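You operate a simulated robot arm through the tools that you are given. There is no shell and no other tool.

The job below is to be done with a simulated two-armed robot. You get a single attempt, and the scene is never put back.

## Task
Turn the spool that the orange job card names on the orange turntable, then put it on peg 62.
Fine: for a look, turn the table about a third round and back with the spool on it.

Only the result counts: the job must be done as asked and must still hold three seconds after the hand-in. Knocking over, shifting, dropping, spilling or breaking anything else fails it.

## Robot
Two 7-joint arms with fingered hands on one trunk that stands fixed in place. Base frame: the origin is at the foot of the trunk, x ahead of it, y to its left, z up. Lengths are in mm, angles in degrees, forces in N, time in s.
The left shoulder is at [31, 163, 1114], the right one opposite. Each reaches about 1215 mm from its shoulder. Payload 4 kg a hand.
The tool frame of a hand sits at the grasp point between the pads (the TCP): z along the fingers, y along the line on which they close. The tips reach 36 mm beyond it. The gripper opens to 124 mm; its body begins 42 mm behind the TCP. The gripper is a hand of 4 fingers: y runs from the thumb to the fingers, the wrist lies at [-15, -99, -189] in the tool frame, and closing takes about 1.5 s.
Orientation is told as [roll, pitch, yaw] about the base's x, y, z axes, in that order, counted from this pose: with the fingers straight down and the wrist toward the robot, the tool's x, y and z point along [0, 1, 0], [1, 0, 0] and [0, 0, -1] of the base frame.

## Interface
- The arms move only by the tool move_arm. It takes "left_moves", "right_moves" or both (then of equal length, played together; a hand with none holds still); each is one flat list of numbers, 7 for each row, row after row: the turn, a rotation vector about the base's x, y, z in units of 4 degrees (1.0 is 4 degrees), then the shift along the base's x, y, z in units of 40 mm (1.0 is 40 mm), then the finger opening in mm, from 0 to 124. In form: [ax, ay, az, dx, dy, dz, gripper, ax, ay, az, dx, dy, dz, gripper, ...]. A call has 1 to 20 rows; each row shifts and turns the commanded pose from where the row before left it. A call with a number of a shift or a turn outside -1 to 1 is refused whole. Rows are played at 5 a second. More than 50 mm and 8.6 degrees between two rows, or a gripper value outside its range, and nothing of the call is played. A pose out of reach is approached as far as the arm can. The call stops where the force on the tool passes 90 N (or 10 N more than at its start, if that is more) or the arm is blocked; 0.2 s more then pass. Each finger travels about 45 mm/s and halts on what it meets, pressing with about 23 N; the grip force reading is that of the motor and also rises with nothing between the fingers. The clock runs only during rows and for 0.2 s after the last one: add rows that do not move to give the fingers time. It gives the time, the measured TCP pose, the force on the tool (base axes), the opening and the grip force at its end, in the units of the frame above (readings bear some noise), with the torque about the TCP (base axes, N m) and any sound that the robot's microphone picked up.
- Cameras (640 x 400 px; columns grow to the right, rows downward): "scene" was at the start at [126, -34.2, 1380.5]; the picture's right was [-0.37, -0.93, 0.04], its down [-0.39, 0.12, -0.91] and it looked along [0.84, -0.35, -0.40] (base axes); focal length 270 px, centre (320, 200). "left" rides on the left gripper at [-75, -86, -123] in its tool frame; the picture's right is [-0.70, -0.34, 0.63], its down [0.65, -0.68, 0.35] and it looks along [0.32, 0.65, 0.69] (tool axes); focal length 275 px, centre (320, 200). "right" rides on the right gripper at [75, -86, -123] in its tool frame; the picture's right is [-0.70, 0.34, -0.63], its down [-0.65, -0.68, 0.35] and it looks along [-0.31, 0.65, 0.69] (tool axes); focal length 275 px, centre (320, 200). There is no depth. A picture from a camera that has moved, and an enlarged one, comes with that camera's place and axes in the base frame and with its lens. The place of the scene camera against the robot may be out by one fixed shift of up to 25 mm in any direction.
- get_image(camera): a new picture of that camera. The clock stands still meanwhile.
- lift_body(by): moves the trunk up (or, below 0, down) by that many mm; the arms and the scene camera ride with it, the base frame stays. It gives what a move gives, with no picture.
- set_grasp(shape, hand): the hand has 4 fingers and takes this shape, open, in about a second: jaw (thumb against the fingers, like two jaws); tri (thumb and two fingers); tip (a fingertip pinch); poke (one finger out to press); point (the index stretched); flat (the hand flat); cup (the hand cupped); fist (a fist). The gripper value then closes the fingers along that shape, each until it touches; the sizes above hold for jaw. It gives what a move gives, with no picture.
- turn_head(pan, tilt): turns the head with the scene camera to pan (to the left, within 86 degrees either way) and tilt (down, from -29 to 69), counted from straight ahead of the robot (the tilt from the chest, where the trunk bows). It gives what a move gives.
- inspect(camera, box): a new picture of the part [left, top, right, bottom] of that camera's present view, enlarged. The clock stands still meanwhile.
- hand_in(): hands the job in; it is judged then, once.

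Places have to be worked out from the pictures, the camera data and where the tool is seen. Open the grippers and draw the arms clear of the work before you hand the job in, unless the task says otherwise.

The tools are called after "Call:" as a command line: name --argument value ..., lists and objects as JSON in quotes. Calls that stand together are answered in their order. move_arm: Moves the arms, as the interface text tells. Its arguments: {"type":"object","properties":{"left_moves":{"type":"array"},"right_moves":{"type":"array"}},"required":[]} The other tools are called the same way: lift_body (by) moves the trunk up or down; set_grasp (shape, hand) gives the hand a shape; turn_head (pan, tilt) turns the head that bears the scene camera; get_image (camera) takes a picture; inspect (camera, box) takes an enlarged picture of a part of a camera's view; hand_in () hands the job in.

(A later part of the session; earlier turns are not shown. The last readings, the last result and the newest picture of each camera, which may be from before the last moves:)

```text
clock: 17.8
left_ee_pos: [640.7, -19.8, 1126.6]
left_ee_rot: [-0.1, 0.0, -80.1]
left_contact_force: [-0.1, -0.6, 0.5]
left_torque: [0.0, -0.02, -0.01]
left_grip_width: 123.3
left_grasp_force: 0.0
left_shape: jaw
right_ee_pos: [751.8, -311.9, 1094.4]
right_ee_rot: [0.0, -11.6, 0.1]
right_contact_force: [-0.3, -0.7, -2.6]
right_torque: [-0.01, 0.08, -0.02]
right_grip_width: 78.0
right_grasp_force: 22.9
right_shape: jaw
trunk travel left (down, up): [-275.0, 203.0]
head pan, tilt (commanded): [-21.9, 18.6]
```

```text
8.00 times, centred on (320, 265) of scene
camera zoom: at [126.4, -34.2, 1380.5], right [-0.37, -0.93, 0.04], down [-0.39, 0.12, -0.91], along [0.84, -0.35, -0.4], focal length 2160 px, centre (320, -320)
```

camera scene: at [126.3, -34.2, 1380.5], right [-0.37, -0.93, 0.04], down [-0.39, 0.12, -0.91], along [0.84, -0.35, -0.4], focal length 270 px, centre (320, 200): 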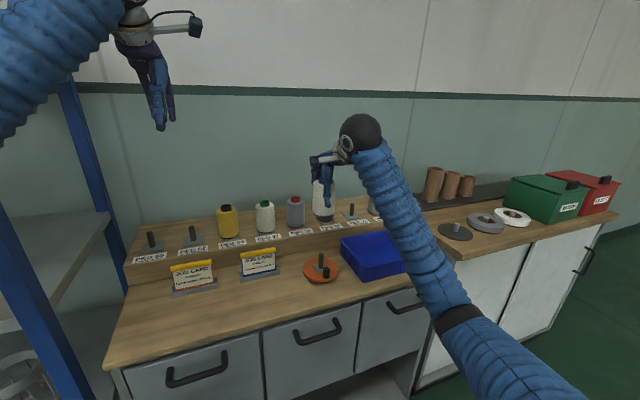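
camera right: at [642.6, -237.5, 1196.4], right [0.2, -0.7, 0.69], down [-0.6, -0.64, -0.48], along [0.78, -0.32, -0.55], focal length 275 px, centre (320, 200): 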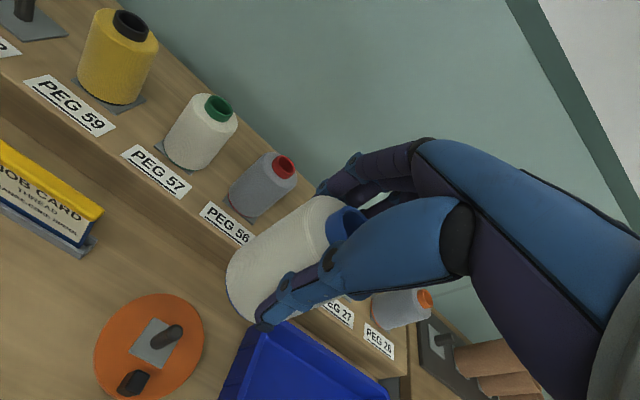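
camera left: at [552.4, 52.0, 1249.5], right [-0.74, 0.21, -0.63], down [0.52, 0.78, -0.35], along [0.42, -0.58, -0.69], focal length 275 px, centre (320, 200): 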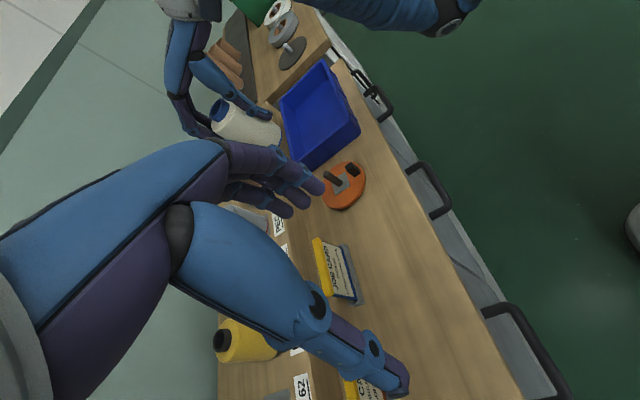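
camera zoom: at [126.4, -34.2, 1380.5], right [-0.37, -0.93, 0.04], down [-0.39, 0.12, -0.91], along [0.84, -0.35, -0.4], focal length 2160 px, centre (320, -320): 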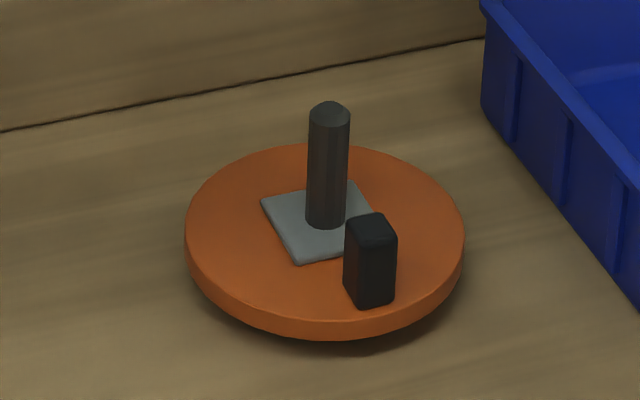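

The left view shows the spool bottom right under the TCP and a remaining ~4.5° lean (top toward +x). I take that out with a further −4.5° about y, shift x by −7 mm, and lower to leave the spool bottom about 20 mm above the turntable peg for a final check.

Call:
move_arm --right_moves '[0, -0.6, 0, -0.09, 0, -0.5, 30, 0, -0.525, 0, -0.09, 0, -0.6, 30, 0, 0, 0, 0, 0, -0.7, 30, 0, 0, 0, 0, 0, -0.7, 30, 0, 0, 0, 0, 0, -0.5, 30, 0, 0, 0, 0, 0, 0, 30]'

Call:
inspect --camera "left" --box '[255, 110, 385, 220]'

Call:
inspect --camera "scene" --box '[280, 190, 380, 290]'

Call:
get_image --camera "right"

```text
clock: 19.2
left_ee_pos: [640.9, -17.7, 1126.2]
left_ee_rot: [0.0, 0.1, -80.0]
left_contact_force: [-0.7, 0.0, -0.2]
left_torque: [0.01, 0.0, 0.01]
left_grip_width: 123.9
left_grasp_force: 0.2
left_shape: jaw
right_ee_pos: [743.9, -309.7, 972.8]
right_ee_rot: [0.0, -16.1, 0.0]
right_contact_force: [0.6, -0.6, -2.6]
right_torque: [0.03, 0.07, 0.01]
right_grip_width: 77.9
right_grasp_force: 23.8
right_shape: jaw
trunk travel left (down, up): [-275.0, 203.0]
head pan, tilt (commanded): [-21.9, 18.6]
```

```text
3.64 times, centred on (320, 165) of left
camera zoom: at [552.1, 52.0, 1250.0], right [-0.74, 0.21, -0.63], down [0.52, 0.78, -0.35], along [0.42, -0.58, -0.69], focal length 1001 px, centre (320, 327)
```

zoom: 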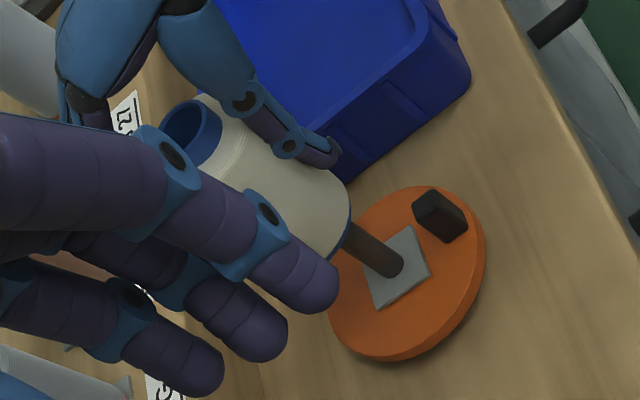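

```text
4.00 times, centred on (330, 240) of scene
camera zoom: at [126.1, -34.0, 1380.6], right [-0.37, -0.93, 0.04], down [-0.39, 0.12, -0.91], along [0.84, -0.35, -0.4], focal length 1080 px, centre (280, 40)
```

zoom: 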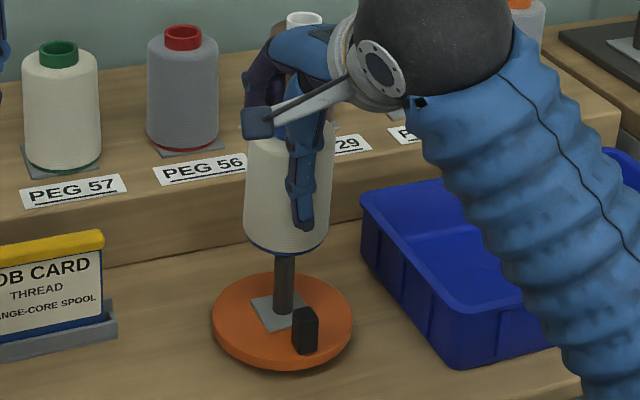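

```text
taken
camera right: at [627.3, -235.7, 1066.3], right [0.15, -0.7, 0.7], down [-0.56, -0.65, -0.52], along [0.82, -0.31, -0.48], focal length 275 px, centre (320, 200)
```

right: 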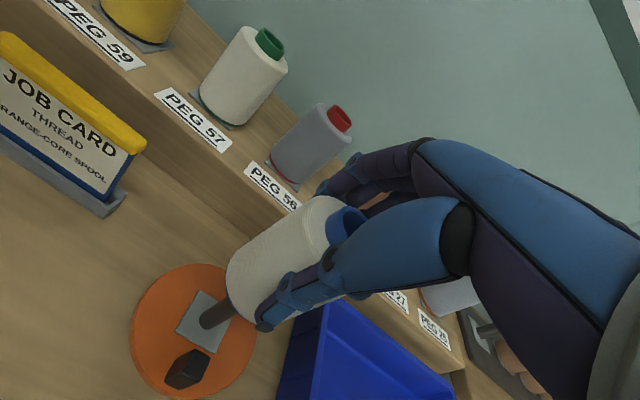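

Scene view shows lateral alignment is good; the left view hints the spool may sit a few mm too far in +x. I zoom tighter on the gap between spool and peg in each camera.

Call:
inspect --camera "left" --box '[295, 135, 359, 190]'

Call:
inspect --camera "right" --box '[120, 180, 350, 400]'

Call:
inspect --camera "scene" --box '[300, 215, 350, 290]'

```text
7.27 times, centred on (327, 162) of left
camera zoom: at [552.1, 52.0, 1250.0], right [-0.74, 0.21, -0.63], down [0.52, 0.78, -0.35], along [0.42, -0.58, -0.69], focal length 2002 px, centre (269, 473)
```

zoom: 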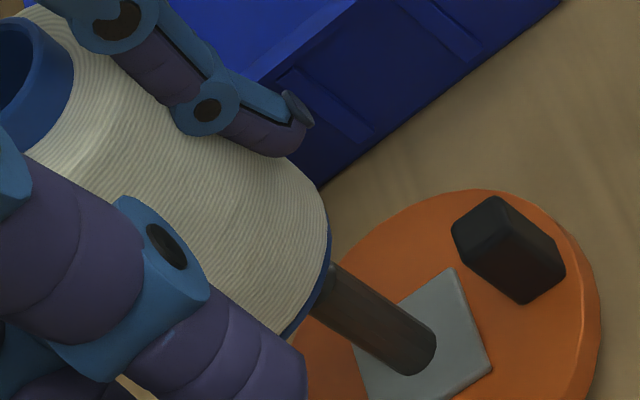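

```text
1.82 times, centred on (235, 290) of right
camera zoom: at [627.3, -235.7, 1066.3], right [0.15, -0.7, 0.7], down [-0.56, -0.65, -0.52], along [0.82, -0.31, -0.48], focal length 500 px, centre (474, 36)
```

zoom: 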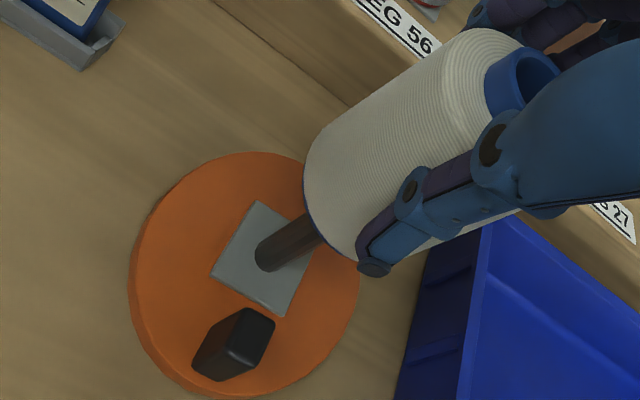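

```text
5.33 times, centred on (325, 252) of scene
camera zoom: at [126.1, -34.0, 1380.6], right [-0.37, -0.93, 0.04], down [-0.39, 0.12, -0.91], along [0.84, -0.35, -0.4], focal length 1440 px, centre (293, -80)
```

zoom: 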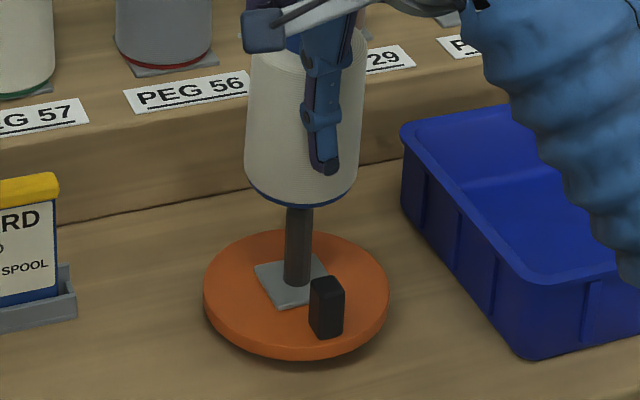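

Combining the views, the spool bottom is about 8 mm too far in +x and 3 mm too far in −y relative to the turntable peg. I shift by that amount at this height and re-check.

Call:
move_arm --right_moves '[0, 0, 0, -0.2, 0.08, 0, 30, 0, 0, 0, 0, 0, 0, 30]'

Call:
inspect --camera "left" --box '[295, 135, 359, 190]'

Call:
inspect --camera "scene" --box '[300, 215, 350, 290]'

Call:
inspect --camera "right" --box '[170, 230, 290, 340]'

```text
clock: 19.8
left_ee_pos: [640.3, -18.6, 1126.0]
left_ee_rot: [0.0, 0.0, -79.9]
left_contact_force: [0.5, 0.2, 0.4]
left_torque: [0.03, 0.05, 0.03]
left_grip_width: 123.8
left_grasp_force: 0.1
left_shape: jaw
right_ee_pos: [735.4, -306.1, 973.1]
right_ee_rot: [0.0, -16.1, -0.1]
right_contact_force: [-0.3, -0.2, -3.2]
right_torque: [0.02, 0.04, 0.04]
right_grip_width: 77.9
right_grasp_force: 22.6
right_shape: jaw
trunk travel left (down, up): [-275.0, 203.0]
head pan, tilt (commanded): [-21.9, 18.6]
```

```text
7.27 times, centred on (327, 162) of left
camera zoom: at [552.4, 51.9, 1249.8], right [-0.74, 0.21, -0.63], down [0.52, 0.78, -0.35], along [0.42, -0.58, -0.69], focal length 2002 px, centre (269, 473)
```

zoom: 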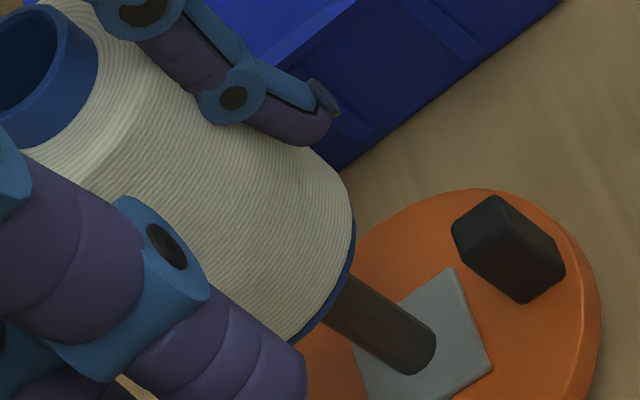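

```text
5.33 times, centred on (325, 252) of scene
camera zoom: at [126.4, -34.2, 1380.5], right [-0.37, -0.93, 0.04], down [-0.39, 0.12, -0.91], along [0.84, -0.35, -0.4], focal length 1440 px, centre (293, -80)
```

zoom: 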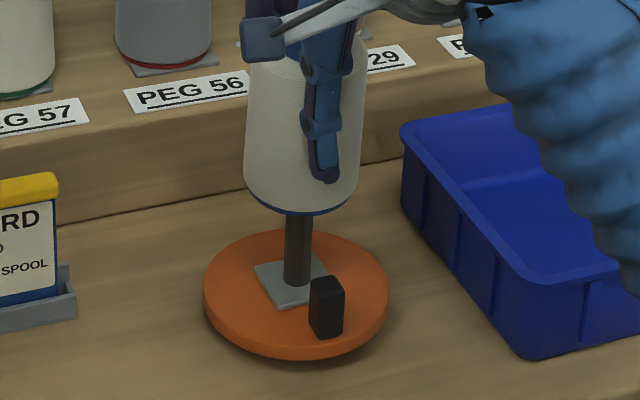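

```text
3.64 times, centred on (230, 285) of right
camera zoom: at [619.3, -232.4, 1066.8], right [0.15, -0.7, 0.7], down [-0.56, -0.65, -0.52], along [0.82, -0.31, -0.49], focal length 1001 px, centre (647, -109)
```

zoom: 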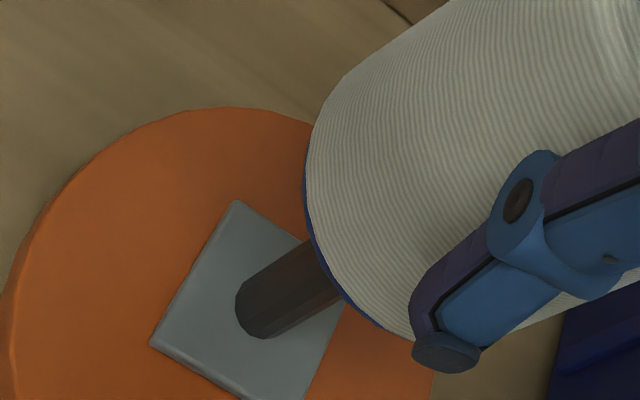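

Both views now show the spool bottom centred on the peg line. The knob is about 32 mm tall and sits under the thumb, so I'll lower in stages; first 20 mm to start onto the peg, watching the forces.

Call:
move_arm --right_moves '[0, 0, 0, 0, 0, -0.17, 30, 0, 0, 0, 0, 0, -0.17, 30, 0, 0, 0, 0, 0, -0.16, 30, 0, 0, 0, 0, 0, 0, 30]'

Call:
inspect --camera "left" --box '[295, 135, 359, 190]'

Call:
inspect --camera "scene" --box '[300, 215, 350, 290]'

```text
clock: 20.8
left_ee_pos: [640.3, -19.9, 1125.6]
left_ee_rot: [0.0, 0.0, -79.9]
left_contact_force: [-0.8, 0.7, -0.5]
left_torque: [-0.02, -0.02, -0.02]
left_grip_width: 123.9
left_grasp_force: 0.0
left_shape: jaw
right_ee_pos: [736.4, -306.6, 952.5]
right_ee_rot: [0.0, -16.0, 0.0]
right_contact_force: [-2.7, -0.1, -3.6]
right_torque: [0.05, 0.2, 0.02]
right_grip_width: 77.6
right_grasp_force: 22.7
right_shape: jaw
trunk travel left (down, up): [-275.0, 203.0]
head pan, tilt (commanded): [-21.9, 18.6]
```

```text
7.27 times, centred on (327, 162) of left
camera zoom: at [552.0, 52.1, 1249.9], right [-0.74, 0.21, -0.63], down [0.52, 0.78, -0.35], along [0.42, -0.58, -0.69], focal length 2002 px, centre (269, 473)
```

zoom: 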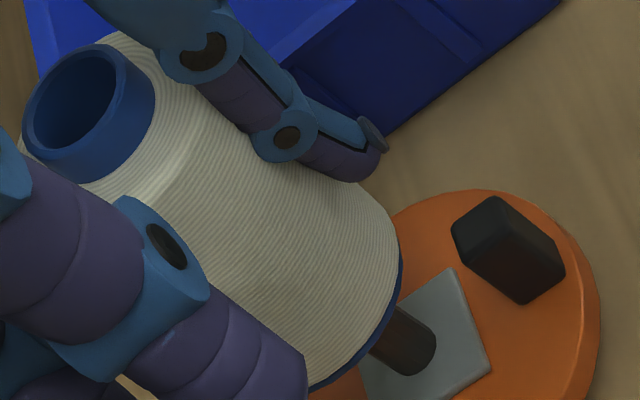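

```text
5.33 times, centred on (325, 252) of scene
camera zoom: at [126.0, -34.0, 1380.5], right [-0.37, -0.93, 0.04], down [-0.39, 0.12, -0.91], along [0.84, -0.35, -0.4], focal length 1440 px, centre (293, -80)
```

zoom: 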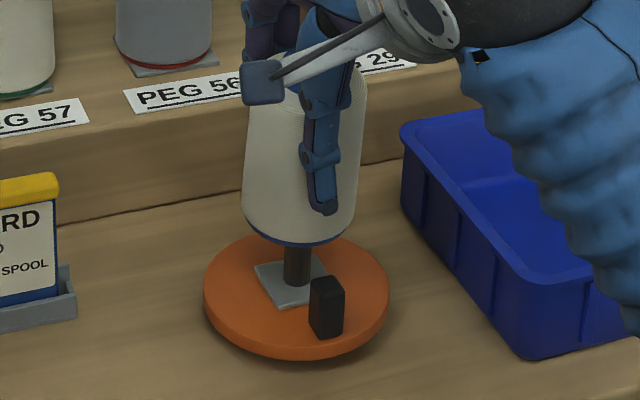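

The peg has entered the core: no upward force, only −2.7 N in x, meaning the spool is slightly too far in +x. I ease 2 mm back in x and lower another 20 mm.

Call:
move_arm --right_moves '[0, 0, 0, -0.05, 0, -0.17, 30, 0, 0, 0, 0, 0, -0.17, 30, 0, 0, 0, 0, 0, -0.16, 30, 0, 0, 0, 0, 0, 0, 30]'

Call:
inspect --camera "left" --box '[295, 125, 369, 200]'

Call:
inspect --camera "scene" --box '[300, 215, 350, 290]'

```text
clock: 21.8
left_ee_pos: [640.1, -18.5, 1126.8]
left_ee_rot: [-0.1, 0.0, -79.9]
left_contact_force: [-0.4, 0.2, 0.8]
left_torque: [0.02, 0.03, 0.01]
left_grip_width: 123.8
left_grasp_force: 0.0
left_shape: jaw
right_ee_pos: [733.9, -306.2, 933.1]
right_ee_rot: [0.0, -16.1, 0.0]
right_contact_force: [0.2, -0.1, -2.2]
right_torque: [0.02, 0.05, 0.02]
right_grip_width: 77.5
right_grasp_force: 23.2
right_shape: jaw
trunk travel left (down, up): [-275.0, 203.0]
head pan, tilt (commanded): [-21.9, 18.6]
```

```text
5.33 times, centred on (332, 162) of left
camera zoom: at [552.2, 52.0, 1249.9], right [-0.74, 0.21, -0.63], down [0.52, 0.78, -0.35], along [0.42, -0.58, -0.69], focal length 1468 px, centre (256, 400)
```

zoom: 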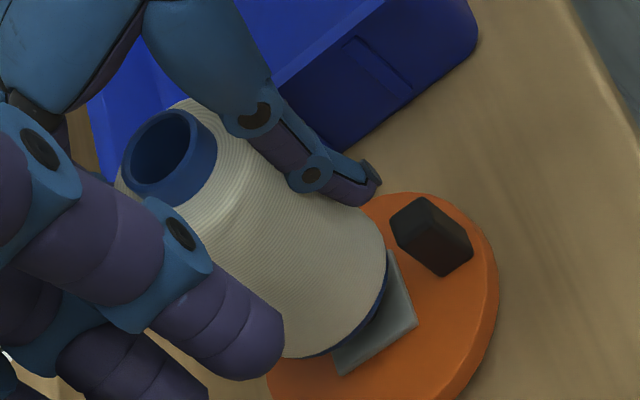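

```text
5.33 times, centred on (325, 252) of scene
camera zoom: at [126.2, -34.1, 1380.5], right [-0.37, -0.93, 0.04], down [-0.39, 0.12, -0.91], along [0.84, -0.35, -0.4], focal length 1440 px, centre (293, -80)
```

zoom: 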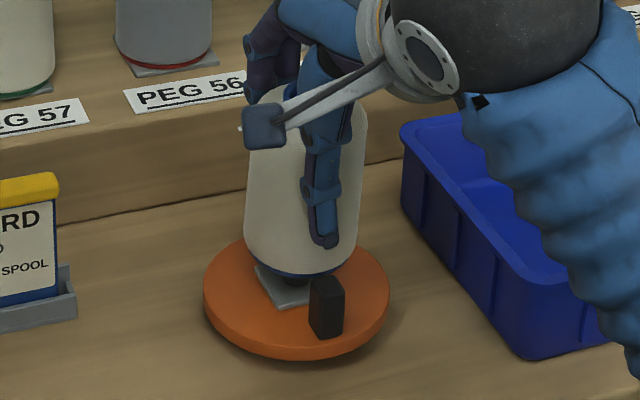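

About 27 mm of travel remains but the thumb would land on the knob. I swing the hand around the peg axis (yaw +40°, about the spool's own axis) so the thumb moves off to the side; first half now, checking the force.

Call:
move_arm --right_moves '[0, 0, 1, 0, -0.029, 0, 30, 0, 0, 1, 0, -0.029, 0, 30, 0, 0, 1, 0, -0.029, 0, 30, 0, 0, 1, 0, -0.029, 0, 30, 0, 0, 1, 0, -0.029, 0, 30, 0, 0, 0, 0, 0, 0, 30]'

Call:
inspect --camera "scene" --box '[290, 205, 360, 290]'

```text
clock: 23.2
left_ee_pos: [641.0, -18.7, 1127.0]
left_ee_rot: [-0.1, -0.1, -79.9]
left_contact_force: [-0.1, 0.2, -0.1]
left_torque: [-0.01, 0.01, 0.01]
left_grip_width: 123.8
left_grasp_force: 0.1
left_shape: jaw
right_ee_pos: [734.1, -313.4, 932.5]
right_ee_rot: [0.0, -16.1, 20.1]
right_contact_force: [-1.3, 0.6, -1.8]
right_torque: [0.01, -0.01, 0.01]
right_grip_width: 77.8
right_grasp_force: 23.7
right_shape: jaw
trunk travel left (down, up): [-275.0, 203.0]
head pan, tilt (commanded): [-21.9, 18.6]
```

```text
4.71 times, centred on (325, 248) of scene
camera zoom: at [126.2, -34.0, 1380.5], right [-0.37, -0.93, 0.04], down [-0.39, 0.12, -0.91], along [0.84, -0.35, -0.4], focal length 1271 px, centre (296, -24)
```

zoom: 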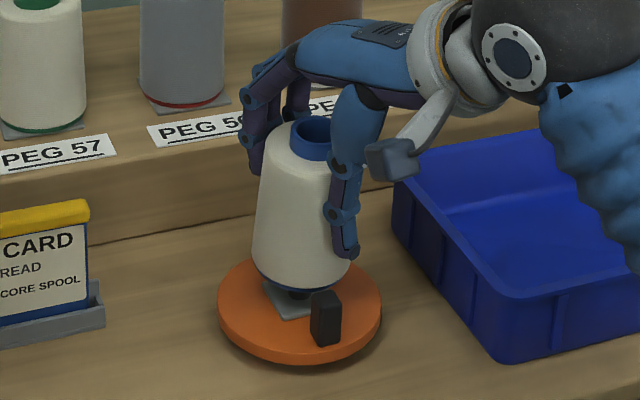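

Forces stay small. I complete the second 20° of the swing.

Call:
move_arm --right_moves '[0, 0, 1, 0.009, -0.024, 0, 30, 0, 0, 1, 0.009, -0.024, 0, 30, 0, 0, 1, 0.009, -0.024, 0, 30, 0, 0, 1, 0.009, -0.024, 0, 30, 0, 0, 1, 0.009, -0.024, 0, 30, 0, 0, 0, 0, 0, 0, 30]'

Call:
inspect --camera "scene" --box '[290, 205, 360, 290]'

Call:
inspect --camera "left" --box '[275, 115, 385, 215]'

```text
clock: 24.6
left_ee_pos: [641.1, -18.1, 1126.2]
left_ee_rot: [0.0, -0.1, -79.9]
left_contact_force: [0.3, -0.7, 0.0]
left_torque: [0.0, 0.01, 0.0]
left_grip_width: 123.5
left_grasp_force: 0.1
left_shape: jaw
right_ee_pos: [736.3, -318.0, 933.5]
right_ee_rot: [-0.1, -16.1, 40.2]
right_contact_force: [0.5, 0.8, -3.6]
right_torque: [-0.02, 0.06, 0.0]
right_grip_width: 77.6
right_grasp_force: 22.8
right_shape: jaw
trunk travel left (down, up): [-275.0, 203.0]
head pan, tilt (commanded): [-21.9, 18.6]
```

```text
4.71 times, centred on (325, 248) of scene
camera zoom: at [126.2, -34.1, 1380.5], right [-0.37, -0.93, 0.04], down [-0.39, 0.12, -0.91], along [0.84, -0.35, -0.4], focal length 1271 px, centre (296, -24)
```

zoom: 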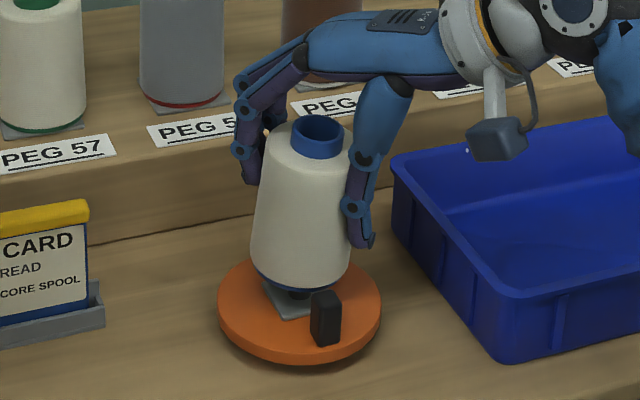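

```text
4.00 times, centred on (330, 165) of left
camera zoom: at [552.2, 51.9, 1249.9], right [-0.74, 0.21, -0.63], down [0.52, 0.78, -0.35], along [0.42, -0.58, -0.69], focal length 1101 px, centre (280, 340)
```

zoom: 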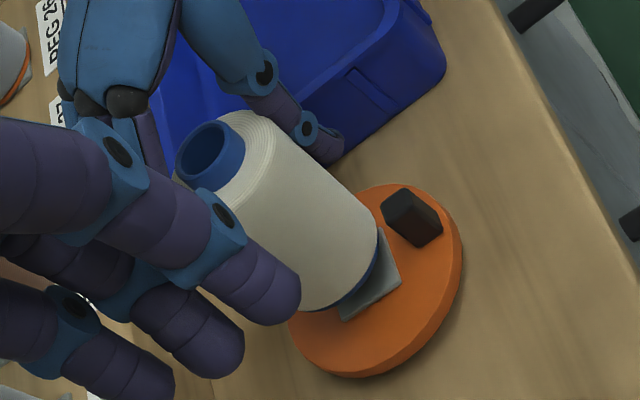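

The thumb is now clear of the knob. I lower the remaining distance, 20 mm first, then in small steps until I feel the plate.

Call:
move_arm --right_moves '[0, 0, 0, 0, 0, -0.17, 30, 0, 0, 0, 0, 0, -0.17, 30, 0, 0, 0, 0, 0, -0.16, 30, 0, 0, 0, 0, 0, 0, 30]'

Call:
inspect --camera "scene" --box '[290, 205, 360, 290]'

Call:
inspect --camera "left" --box '[275, 115, 385, 215]'

```text
clock: 25.6
left_ee_pos: [639.8, -18.6, 1126.0]
left_ee_rot: [0.0, 0.0, -79.9]
left_contact_force: [-0.4, 0.5, -0.2]
left_torque: [0.0, 0.01, 0.0]
left_grip_width: 123.7
left_grasp_force: 0.1
left_shape: jaw
right_ee_pos: [735.9, -319.8, 912.8]
right_ee_rot: [0.0, -16.0, 40.0]
right_contact_force: [-0.2, 0.0, -0.5]
right_torque: [-0.07, 0.07, 0.01]
right_grip_width: 77.6
right_grasp_force: 22.9
right_shape: jaw
trunk travel left (down, up): [-275.0, 203.0]
head pan, tilt (commanded): [-21.9, 18.6]
```

```text
4.71 times, centred on (325, 248) of scene
camera zoom: at [126.1, -34.1, 1380.6], right [-0.37, -0.93, 0.04], down [-0.39, 0.12, -0.91], along [0.84, -0.35, -0.4], focal length 1271 px, centre (296, -24)
```

zoom: 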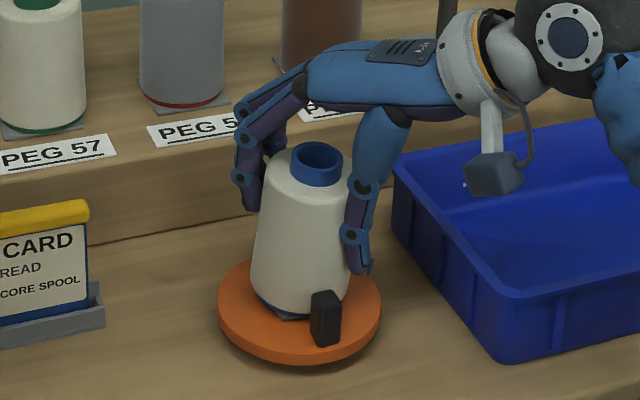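

```text
4.00 times, centred on (330, 165) of left
camera zoom: at [552.1, 52.0, 1250.0], right [-0.74, 0.21, -0.63], down [0.52, 0.78, -0.35], along [0.42, -0.58, -0.69], focal length 1101 px, centre (280, 340)
```

zoom: 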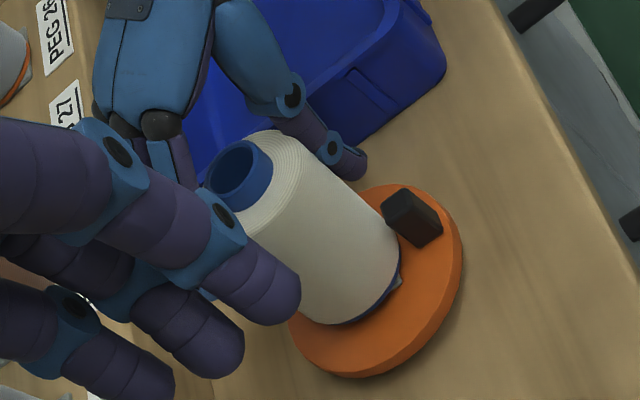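

Nearly seated; the load reading has dropped to −0.5 N, so it is just touching. I go down 4 mm more and read the force.

Call:
move_arm --right_moves '[0, 0, 0, 0, 0, -0.05, 30, 0, 0, 0, 0, 0, -0.05, 30, 0, 0, 0, 0, 0, 0, 30]'

Call:
inspect --camera "left" --box '[305, 135, 375, 200]'

```text
clock: 26.4
left_ee_pos: [640.0, -18.7, 1127.4]
left_ee_rot: [0.0, 0.0, -79.9]
left_contact_force: [-0.3, 0.2, -0.4]
left_torque: [-0.01, 0.02, -0.02]
left_grip_width: 123.9
left_grasp_force: 0.1
left_shape: jaw
right_ee_pos: [735.6, -317.7, 911.1]
right_ee_rot: [-0.1, -16.2, 40.0]
right_contact_force: [0.1, 1.8, 12.2]
right_torque: [-0.05, 0.1, 0.05]
right_grip_width: 78.0
right_grasp_force: 23.3
right_shape: jaw
trunk travel left (down, up): [-275.0, 203.0]
head pan, tilt (commanded): [-21.9, 18.6]
```

```text
6.15 times, centred on (340, 168) of left
camera zoom: at [551.2, 52.5, 1250.5], right [-0.74, 0.21, -0.63], down [0.52, 0.78, -0.35], along [0.42, -0.58, -0.69], focal length 1694 px, centre (197, 400)
```

zoom: 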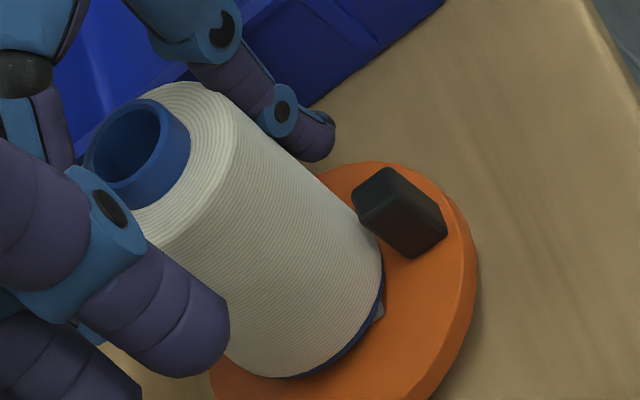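

Force +12 N up: the spool rests on the turntable plate. I open the fingers fully and hold.

Call:
move_arm --right_moves '[0, 0, 0, 0, 0, 0.03, 85, 0, 0, 0, 0, 0, 0, 95, 0, 0, 0, 0, 0, 0, 110, 0, 0, 0, 0, 0, 0, 124, 0, 0, 0, 0, 0, 0, 124, 0, 0, 0, 0, 0, 0, 124, 0, 0, 0, 0, 0, 0, 124]'

Call:
inspect --camera "left" --box '[275, 115, 385, 215]'

Call:
inspect --camera "scene" --box '[290, 205, 360, 290]'

```text
clock: 28.0
left_ee_pos: [639.5, -18.0, 1127.7]
left_ee_rot: [-0.1, 0.0, -79.8]
left_contact_force: [0.0, -0.1, -0.5]
left_torque: [-0.01, -0.02, 0.01]
left_grip_width: 124.0
left_grasp_force: 0.1
left_shape: jaw
right_ee_pos: [735.9, -318.1, 909.6]
right_ee_rot: [0.0, -16.1, 40.0]
right_contact_force: [-0.1, 0.2, 0.3]
right_torque: [-0.01, 0.0, 0.0]
right_grip_width: 123.5
right_grasp_force: 0.1
right_shape: jaw
trunk travel left (down, up): [-275.0, 203.0]
head pan, tilt (commanded): [-21.9, 18.6]
```

```text
4.00 times, centred on (330, 165) of left
camera zoom: at [552.0, 52.0, 1249.9], right [-0.74, 0.21, -0.63], down [0.52, 0.78, -0.35], along [0.42, -0.58, -0.69], focal length 1101 px, centre (280, 340)
```

zoom: 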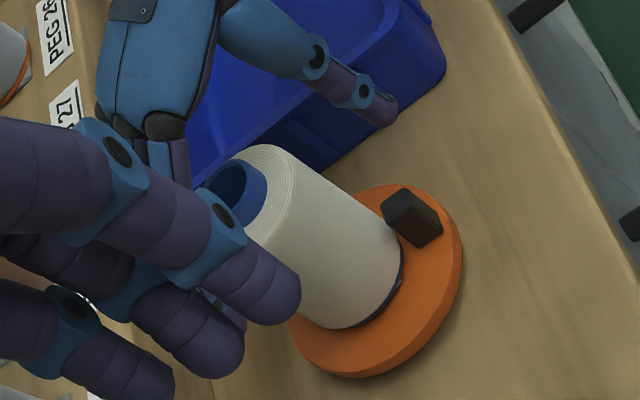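

```text
4.71 times, centred on (325, 248) of scene
camera zoom: at [126.0, -34.1, 1380.5], right [-0.37, -0.93, 0.04], down [-0.39, 0.12, -0.91], along [0.84, -0.35, -0.4], focal length 1271 px, centre (296, -24)
```

zoom: 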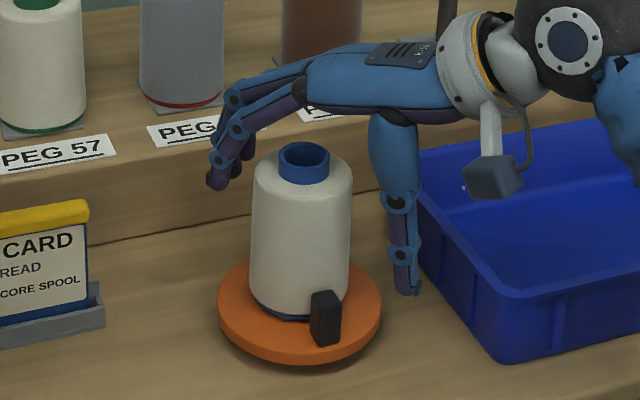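

The spool stands upright on the turntable and the right hand is free of it. I raise the right hand straight up, then draw it away to the right and back.

Call:
move_arm --right_moves '[0, 0, 0, 0, 0, 0.5, 124, 0, 0, 0, 0, 0, 0.9, 124, 0, 0, 0, 0, 0, 1, 124, 0, 0, 0, 0, 0, 1, 124, 0, 0, 0, 0, 0, 1, 124, 0, 0, 0, -0.3, -0.8, 0.3, 124, 0, 0, 0, -0.4, -0.9, 0.2, 124, 0, 0, 0, -0.4, -0.9, 0.2, 124, 0, 0, 0, -0.4, -0.9, 0.2, 124, 0, 0, 0, -0.4, -0.9, 0.2, 124, 0, 0, 0, -0.4, -0.9, 0, 124, 0, 0, 0, -0.3, -0.9, 0, 124, 0, 0, 0, 0, -0.5, 0, 124, 0, 0, 0, 0, 0, 0, 124]'

Call:
get_image --camera "scene"

Call:
get_image --camera "left"

```text
clock: 31.0
left_ee_pos: [640.3, -18.3, 1127.3]
left_ee_rot: [0.1, 0.0, -80.0]
left_contact_force: [-0.1, -0.2, -0.3]
left_torque: [0.0, 0.04, 0.03]
left_grip_width: 123.5
left_grasp_force: 0.0
left_shape: jaw
right_ee_pos: [630.5, -588.2, 1131.7]
right_ee_rot: [0.0, -16.1, 40.1]
right_contact_force: [0.1, 0.6, 0.5]
right_torque: [0.01, 0.02, 0.01]
right_grip_width: 124.0
right_grasp_force: 0.1
right_shape: jaw
trunk travel left (down, up): [-275.0, 203.0]
head pan, tilt (commanded): [-21.9, 18.6]
```

```text
taken
camera scene: at [125.7, -34.2, 1380.6], right [-0.37, -0.93, 0.04], down [-0.39, 0.12, -0.91], along [0.84, -0.35, -0.4], focal length 270 px, centre (320, 200)
```

scene: 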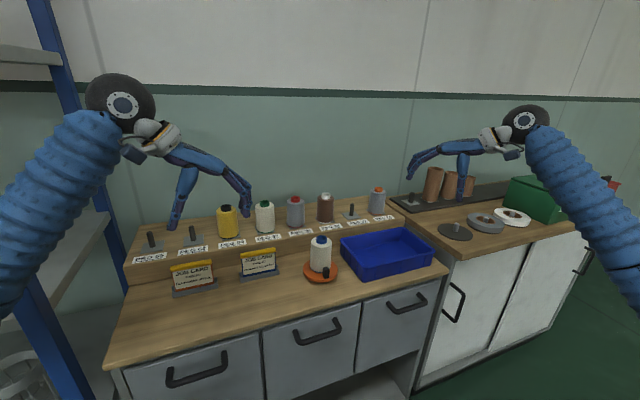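

```text
taken
camera left: at [551.8, 51.8, 1250.1], right [-0.74, 0.21, -0.63], down [0.52, 0.78, -0.35], along [0.42, -0.58, -0.69], focal length 275 px, centre (320, 200)
```

left: 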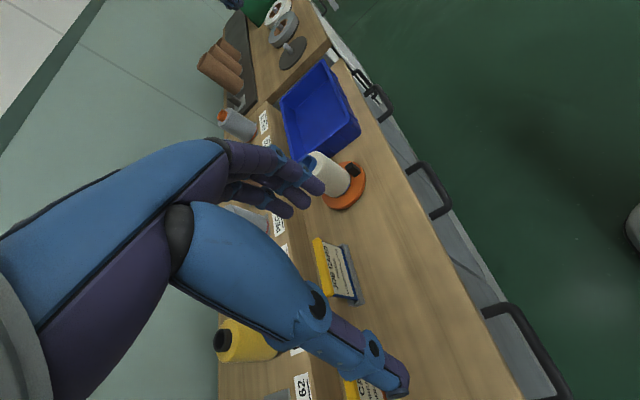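

The spool stands on the turntable and the right arm is clear. I now try the "point" shape on the left hand in free air to see how far the finger reaches below the palm.

Call:
set_grasp --hand "left" --shape "point"

Call:
get_image --camera "left"

Call:
inspect --camera "scene" --box '[80, 70, 280, 250]'

Call:
inspect --camera "scene" --box '[295, 225, 350, 290]'

```text
clock: 31.9
left_ee_pos: [639.8, -18.8, 1126.9]
left_ee_rot: [-0.1, 0.0, -79.8]
left_contact_force: [-0.4, 0.2, -0.2]
left_torque: [0.0, 0.0, 0.02]
left_grip_width: 116.0
left_grasp_force: 0.0
left_shape: point
right_ee_pos: [631.0, -588.5, 1132.4]
right_ee_rot: [-0.1, -16.1, 40.0]
right_contact_force: [0.3, 0.6, 0.4]
right_torque: [-0.01, -0.03, -0.02]
right_grip_width: 123.8
right_grasp_force: 0.1
right_shape: jaw
trunk travel left (down, up): [-275.0, 203.0]
head pan, tilt (commanded): [-21.9, 18.6]
```

```text
taken
camera left: at [551.9, 51.9, 1250.0], right [-0.74, 0.21, -0.63], down [0.52, 0.78, -0.35], along [0.42, -0.58, -0.69], focal length 275 px, centre (320, 200)
```

left: 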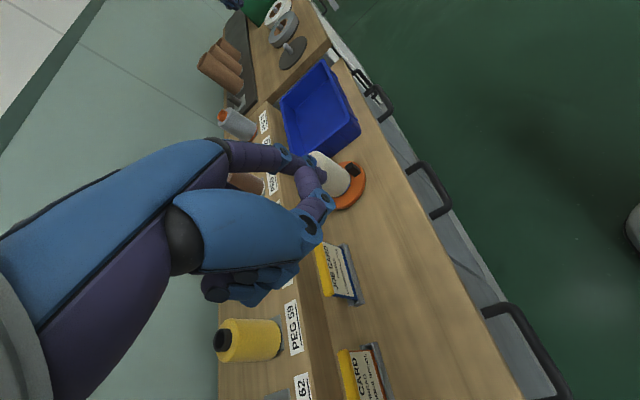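

```text
2.22 times, centred on (180, 160) of scene
camera zoom: at [125.9, -34.2, 1380.5], right [-0.37, -0.93, 0.04], down [-0.39, 0.12, -0.91], along [0.84, -0.35, -0.4], focal length 600 px, centre (631, 289)
```

zoom: 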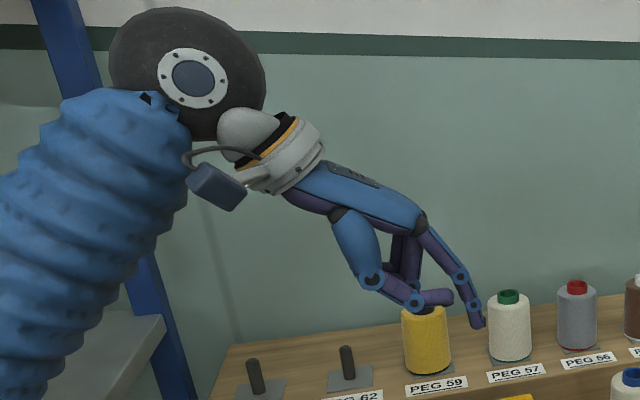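

```text
6.15 times, centred on (322, 258) of scene
camera zoom: at [125.9, -34.2, 1380.5], right [-0.37, -0.93, 0.04], down [-0.39, 0.12, -0.91], along [0.84, -0.35, -0.4], focal length 1662 px, centre (305, -154)
```

zoom: 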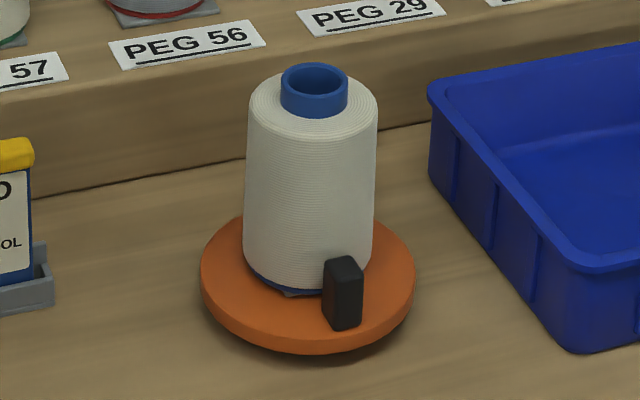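

I enlarge the left camera's view of its own hand to locate the stretched index tip.

Call:
inspect --camera "left" --box '[190, 120, 390, 310]'

Call:
get_image --camera "right"

```text
2.11 times, centred on (290, 215) of left
camera zoom: at [551.9, 51.9, 1250.0], right [-0.74, 0.21, -0.63], down [0.52, 0.78, -0.35], along [0.42, -0.58, -0.69], focal length 580 px, centre (383, 168)
```

zoom: 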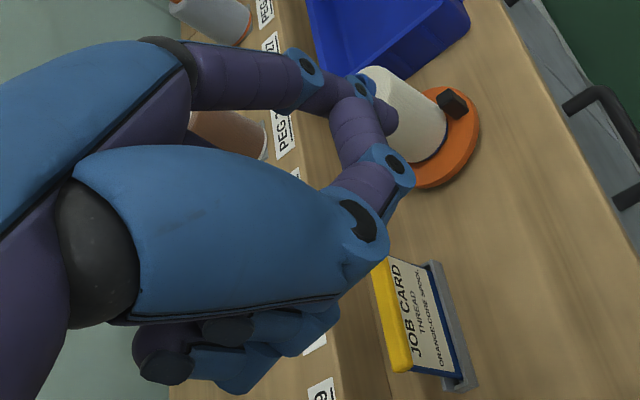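

```text
taken
camera right: at [493.4, -606.0, 1225.7], right [0.56, -0.44, 0.7], down [-0.01, -0.85, -0.52], along [0.83, 0.28, -0.48], focal length 275 px, centre (320, 200)
```

right: 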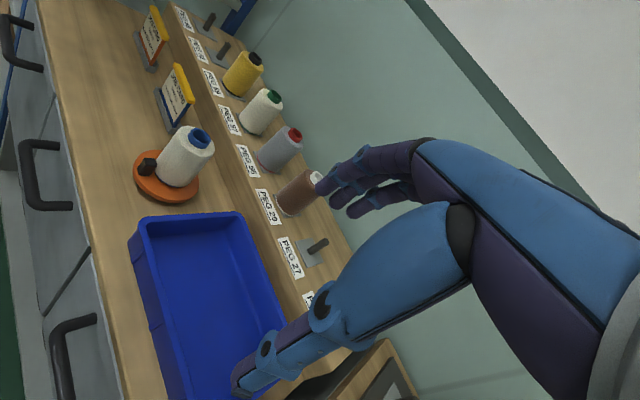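

The index in "point" stretches out diagonally (tip about 78 mm along tool y, 27 mm beyond the TCP). I also try "poke" to compare.

Call:
set_grasp --hand "left" --shape "poke"

Call:
inspect --camera "left" --box '[190, 120, 390, 310]'

Call:
inspect --camera "scene" --box '[80, 70, 280, 250]'

```text
clock: 32.8
left_ee_pos: [639.4, -18.4, 1126.8]
left_ee_rot: [-0.1, 0.0, -80.0]
left_contact_force: [-0.7, 0.6, 0.1]
left_torque: [-0.01, 0.01, -0.01]
left_grip_width: 0.0
left_grasp_force: 0.2
left_shape: poke
right_ee_pos: [632.2, -587.9, 1131.9]
right_ee_rot: [0.0, -16.1, 40.0]
right_contact_force: [0.6, 0.4, 0.1]
right_torque: [0.0, 0.03, -0.03]
right_grip_width: 123.8
right_grasp_force: 0.0
right_shape: jaw
trunk travel left (down, up): [-275.0, 203.0]
head pan, tilt (commanded): [-21.9, 18.6]
```

```text
2.11 times, centred on (290, 215) of left
camera zoom: at [552.0, 51.9, 1250.0], right [-0.74, 0.21, -0.63], down [0.52, 0.78, -0.35], along [0.42, -0.58, -0.69], focal length 580 px, centre (383, 168)
```

zoom: 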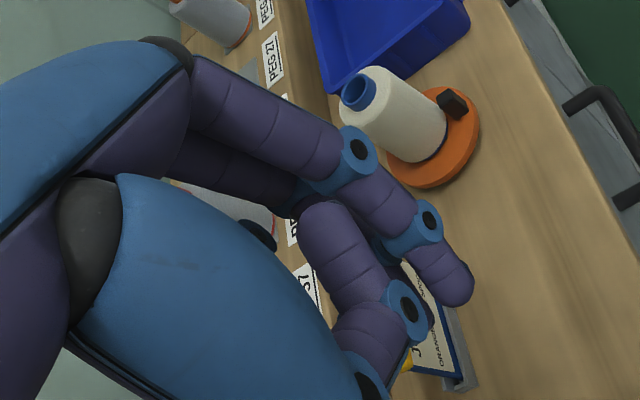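

```text
2.22 times, centred on (180, 160) of scene
camera zoom: at [126.0, -34.2, 1380.5], right [-0.37, -0.93, 0.04], down [-0.39, 0.12, -0.91], along [0.84, -0.35, -0.4], focal length 600 px, centre (631, 289)
```

zoom: 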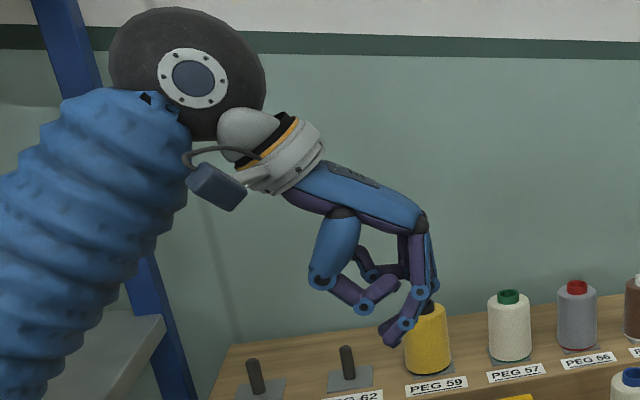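

In "poke" the finger curls under, while "point" keeps the index straight, slanting 22° outward – with the hand outside the spool that can push the knob. The tray side (rim z≈859) is lower than the card, so I'll use the right hand: set it to point and level its tilt while still clear.

Call:
set_grasp --hand "right" --shape "point"

Call:
move_arm --right_moves '[-0.643, 0.766, 0, 0, 0, 0, 124, -0.643, 0.766, 0, 0, 0, 0, 124, -0.643, 0.766, 0, 0, 0, 0, 124, -0.643, 0.766, 0, 0, 0, 0, 124, 0, 0, 0, 0, 0, 0, 124]'

Call:
get_image --camera "right"

Call:
inspect --camera "scene" --box '[380, 70, 580, 250]'

```text
clock: 33.7
left_ee_pos: [640.6, -19.0, 1126.5]
left_ee_rot: [0.0, 0.0, -79.8]
left_contact_force: [-0.4, 0.1, -0.4]
left_torque: [0.05, -0.01, 0.0]
left_grip_width: 0.2
left_grasp_force: 0.1
left_shape: poke
right_ee_pos: [631.3, -587.5, 1133.1]
right_ee_rot: [0.0, -16.1, 40.0]
right_contact_force: [-0.3, -0.5, 1.1]
right_torque: [0.01, 0.0, 0.0]
right_grip_width: 116.1
right_grasp_force: 0.0
right_shape: point
trunk travel left (down, up): [-275.0, 203.0]
head pan, tilt (commanded): [-21.9, 18.6]
```

```text
clock: 34.9
left_ee_pos: [639.6, -20.3, 1126.8]
left_ee_rot: [0.0, 0.1, -79.8]
left_contact_force: [-1.1, -0.3, -0.2]
left_torque: [-0.01, -0.06, 0.0]
left_grip_width: 0.0
left_grasp_force: 0.1
left_shape: poke
right_ee_pos: [631.8, -587.9, 1131.7]
right_ee_rot: [0.0, -0.2, 40.1]
right_contact_force: [-0.2, 0.5, -0.7]
right_torque: [0.0, -0.01, 0.02]
right_grip_width: 116.5
right_grasp_force: 0.1
right_shape: point
trunk travel left (down, up): [-275.0, 203.0]
head pan, tilt (commanded): [-21.9, 18.6]
```

```text
taken
camera right: at [516.9, -586.2, 1253.1], right [0.71, -0.32, 0.63], down [-0.11, -0.93, -0.35], along [0.7, 0.18, -0.69], focal length 275 px, centre (320, 200)
```

right: 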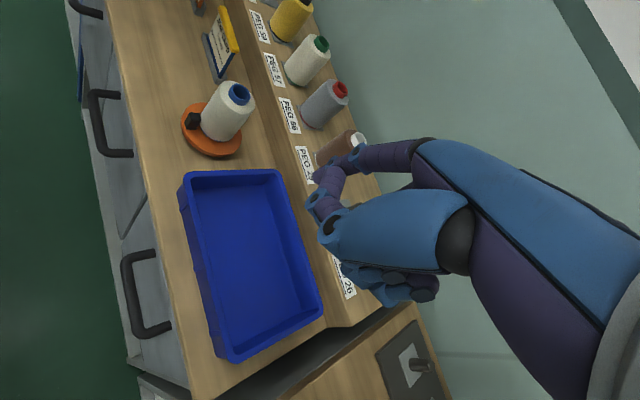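

```text
2.22 times, centred on (480, 160) of scene
camera zoom: at [125.7, -34.4, 1380.6], right [-0.37, -0.93, 0.04], down [-0.39, 0.12, -0.91], along [0.84, -0.35, -0.4], focal length 600 px, centre (-36, 289)
```

zoom: 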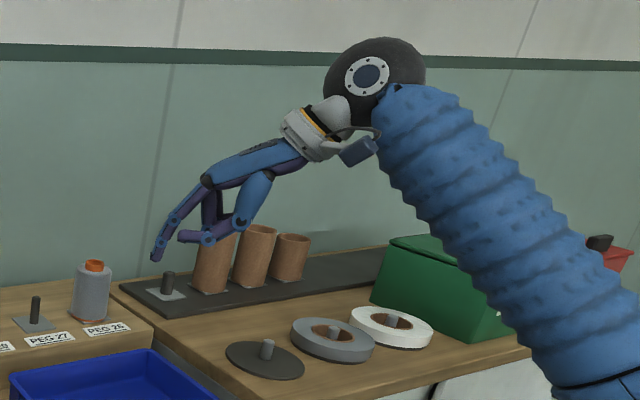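

I enlarge to find the right index tip, and the knob and spool from this angle.

Call:
inspect --camera "right" --box '[290, 120, 450, 310]'

Call:
inspect --camera "right" --box '[170, 70, 270, 170]'

Call:
inspect --camera "scene" --box '[415, 120, 495, 200]'

```text
2.11 times, centred on (370, 215) of right
camera zoom: at [516.9, -586.2, 1253.1], right [0.71, -0.32, 0.63], down [-0.11, -0.93, -0.35], along [0.7, 0.18, -0.69], focal length 580 px, centre (215, 168)
```

zoom: 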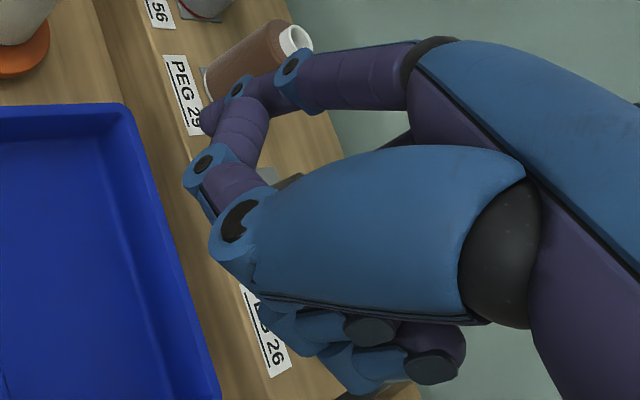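

```text
4.00 times, centred on (220, 120) of right
camera zoom: at [516.9, -586.2, 1253.1], right [0.71, -0.32, 0.63], down [-0.11, -0.93, -0.35], along [0.7, 0.18, -0.69], focal length 1101 px, centre (720, 520)
```

zoom: 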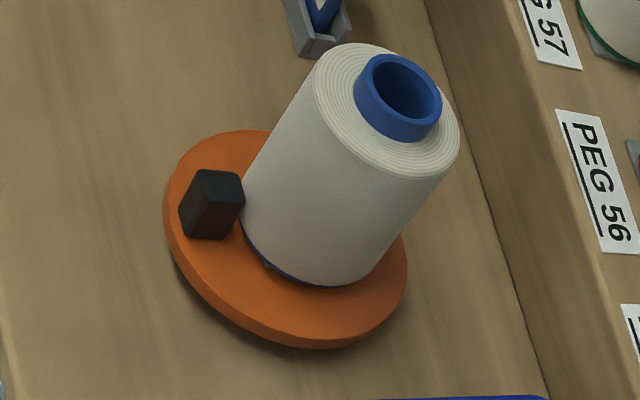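

```text
5.00 times, centred on (455, 160) of scene
camera zoom: at [125.7, -34.4, 1380.6], right [-0.37, -0.93, 0.04], down [-0.39, 0.12, -0.91], along [0.84, -0.35, -0.4], focal length 1350 px, centre (-355, 400)
```

zoom: 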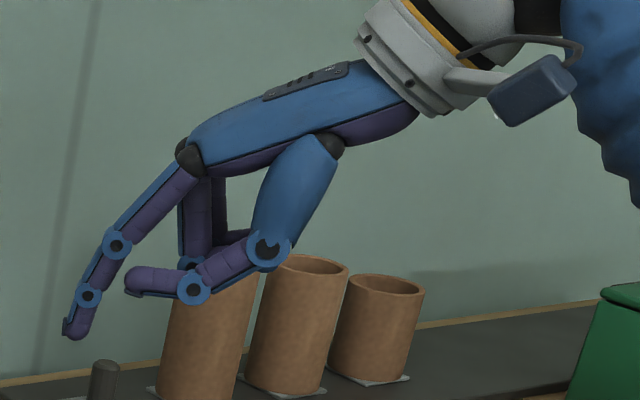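

The tip sits at about tool [17, 75, 28]; the knob is at about (707,-309) and the spool seated at (752,-310). I move the right hand so its index tip is above the front-left of the turntable (tip ≈ (714,-278)), still higher than the spool top.

Call:
move_arm --right_moves '[0, 0, 0, 0.125, 0.889, -0.3, 124, 0, 0, 0, 0.125, 0.889, -0.4, 124, 0, 0, 0, 0.125, 0.889, -0.5, 124, 0, 0, 0, 0.125, 0.889, -0.5, 124, 0, 0, 0, 0.125, 0.889, -0.5, 124, 0, 0, 0, 0.125, 0.889, -0.5, 124, 0, 0, 0, 0.125, 0.889, -0.5, 124, 0, 0, 0, 0, 0, 0, 124]'

Call:
get_image --camera "left"

Call:
inspect --camera "left" --box '[250, 90, 400, 220]'

Call:
inspect --camera "scene" --box '[270, 170, 390, 290]'

```text
clock: 36.7
left_ee_pos: [639.7, -19.0, 1127.8]
left_ee_rot: [0.0, -0.1, -79.8]
left_contact_force: [0.3, -0.1, 1.0]
left_torque: [-0.03, 0.0, -0.03]
left_grip_width: 0.0
left_grasp_force: 0.1
left_shape: poke
right_ee_pos: [662.4, -340.5, 1002.9]
right_ee_rot: [0.0, -0.1, 40.0]
right_contact_force: [0.1, 0.1, 0.2]
right_torque: [-0.02, 0.01, 0.0]
right_grip_width: 116.1
right_grasp_force: 0.1
right_shape: point
trunk travel left (down, up): [-275.0, 203.0]
head pan, tilt (commanded): [-21.9, 18.6]
```

```text
taken
camera left: at [551.6, 51.7, 1250.2], right [-0.74, 0.21, -0.63], down [0.52, 0.78, -0.35], along [0.42, -0.58, -0.69], focal length 275 px, centre (320, 200)
```

left: 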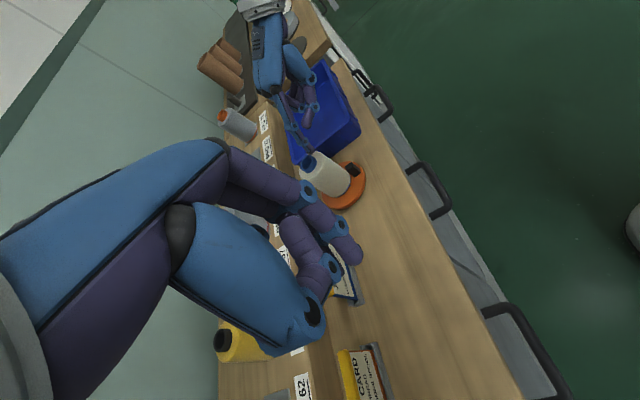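

```text
3.08 times, centred on (325, 155) of left
camera zoom: at [551.6, 51.7, 1250.2], right [-0.74, 0.21, -0.63], down [0.52, 0.78, -0.35], along [0.42, -0.58, -0.69], focal length 847 px, centre (305, 338)
```

zoom: 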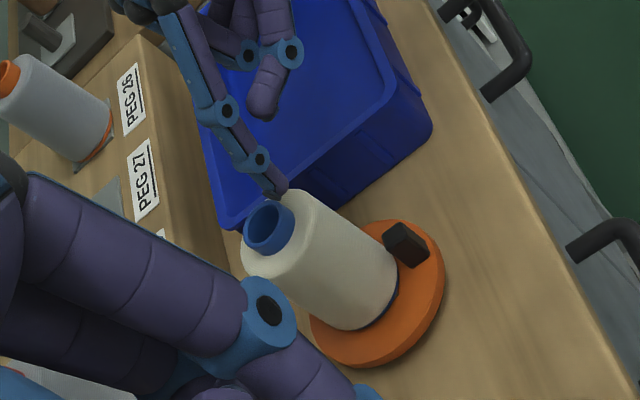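

```text
3.33 times, centred on (330, 230) of scene
camera zoom: at [125.6, -34.4, 1380.6], right [-0.37, -0.93, 0.04], down [-0.39, 0.12, -0.91], along [0.84, -0.35, -0.4], focal length 900 px, centre (287, 100)
```

zoom: 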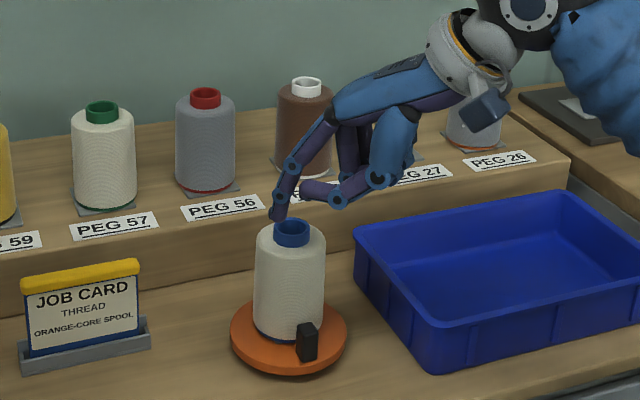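

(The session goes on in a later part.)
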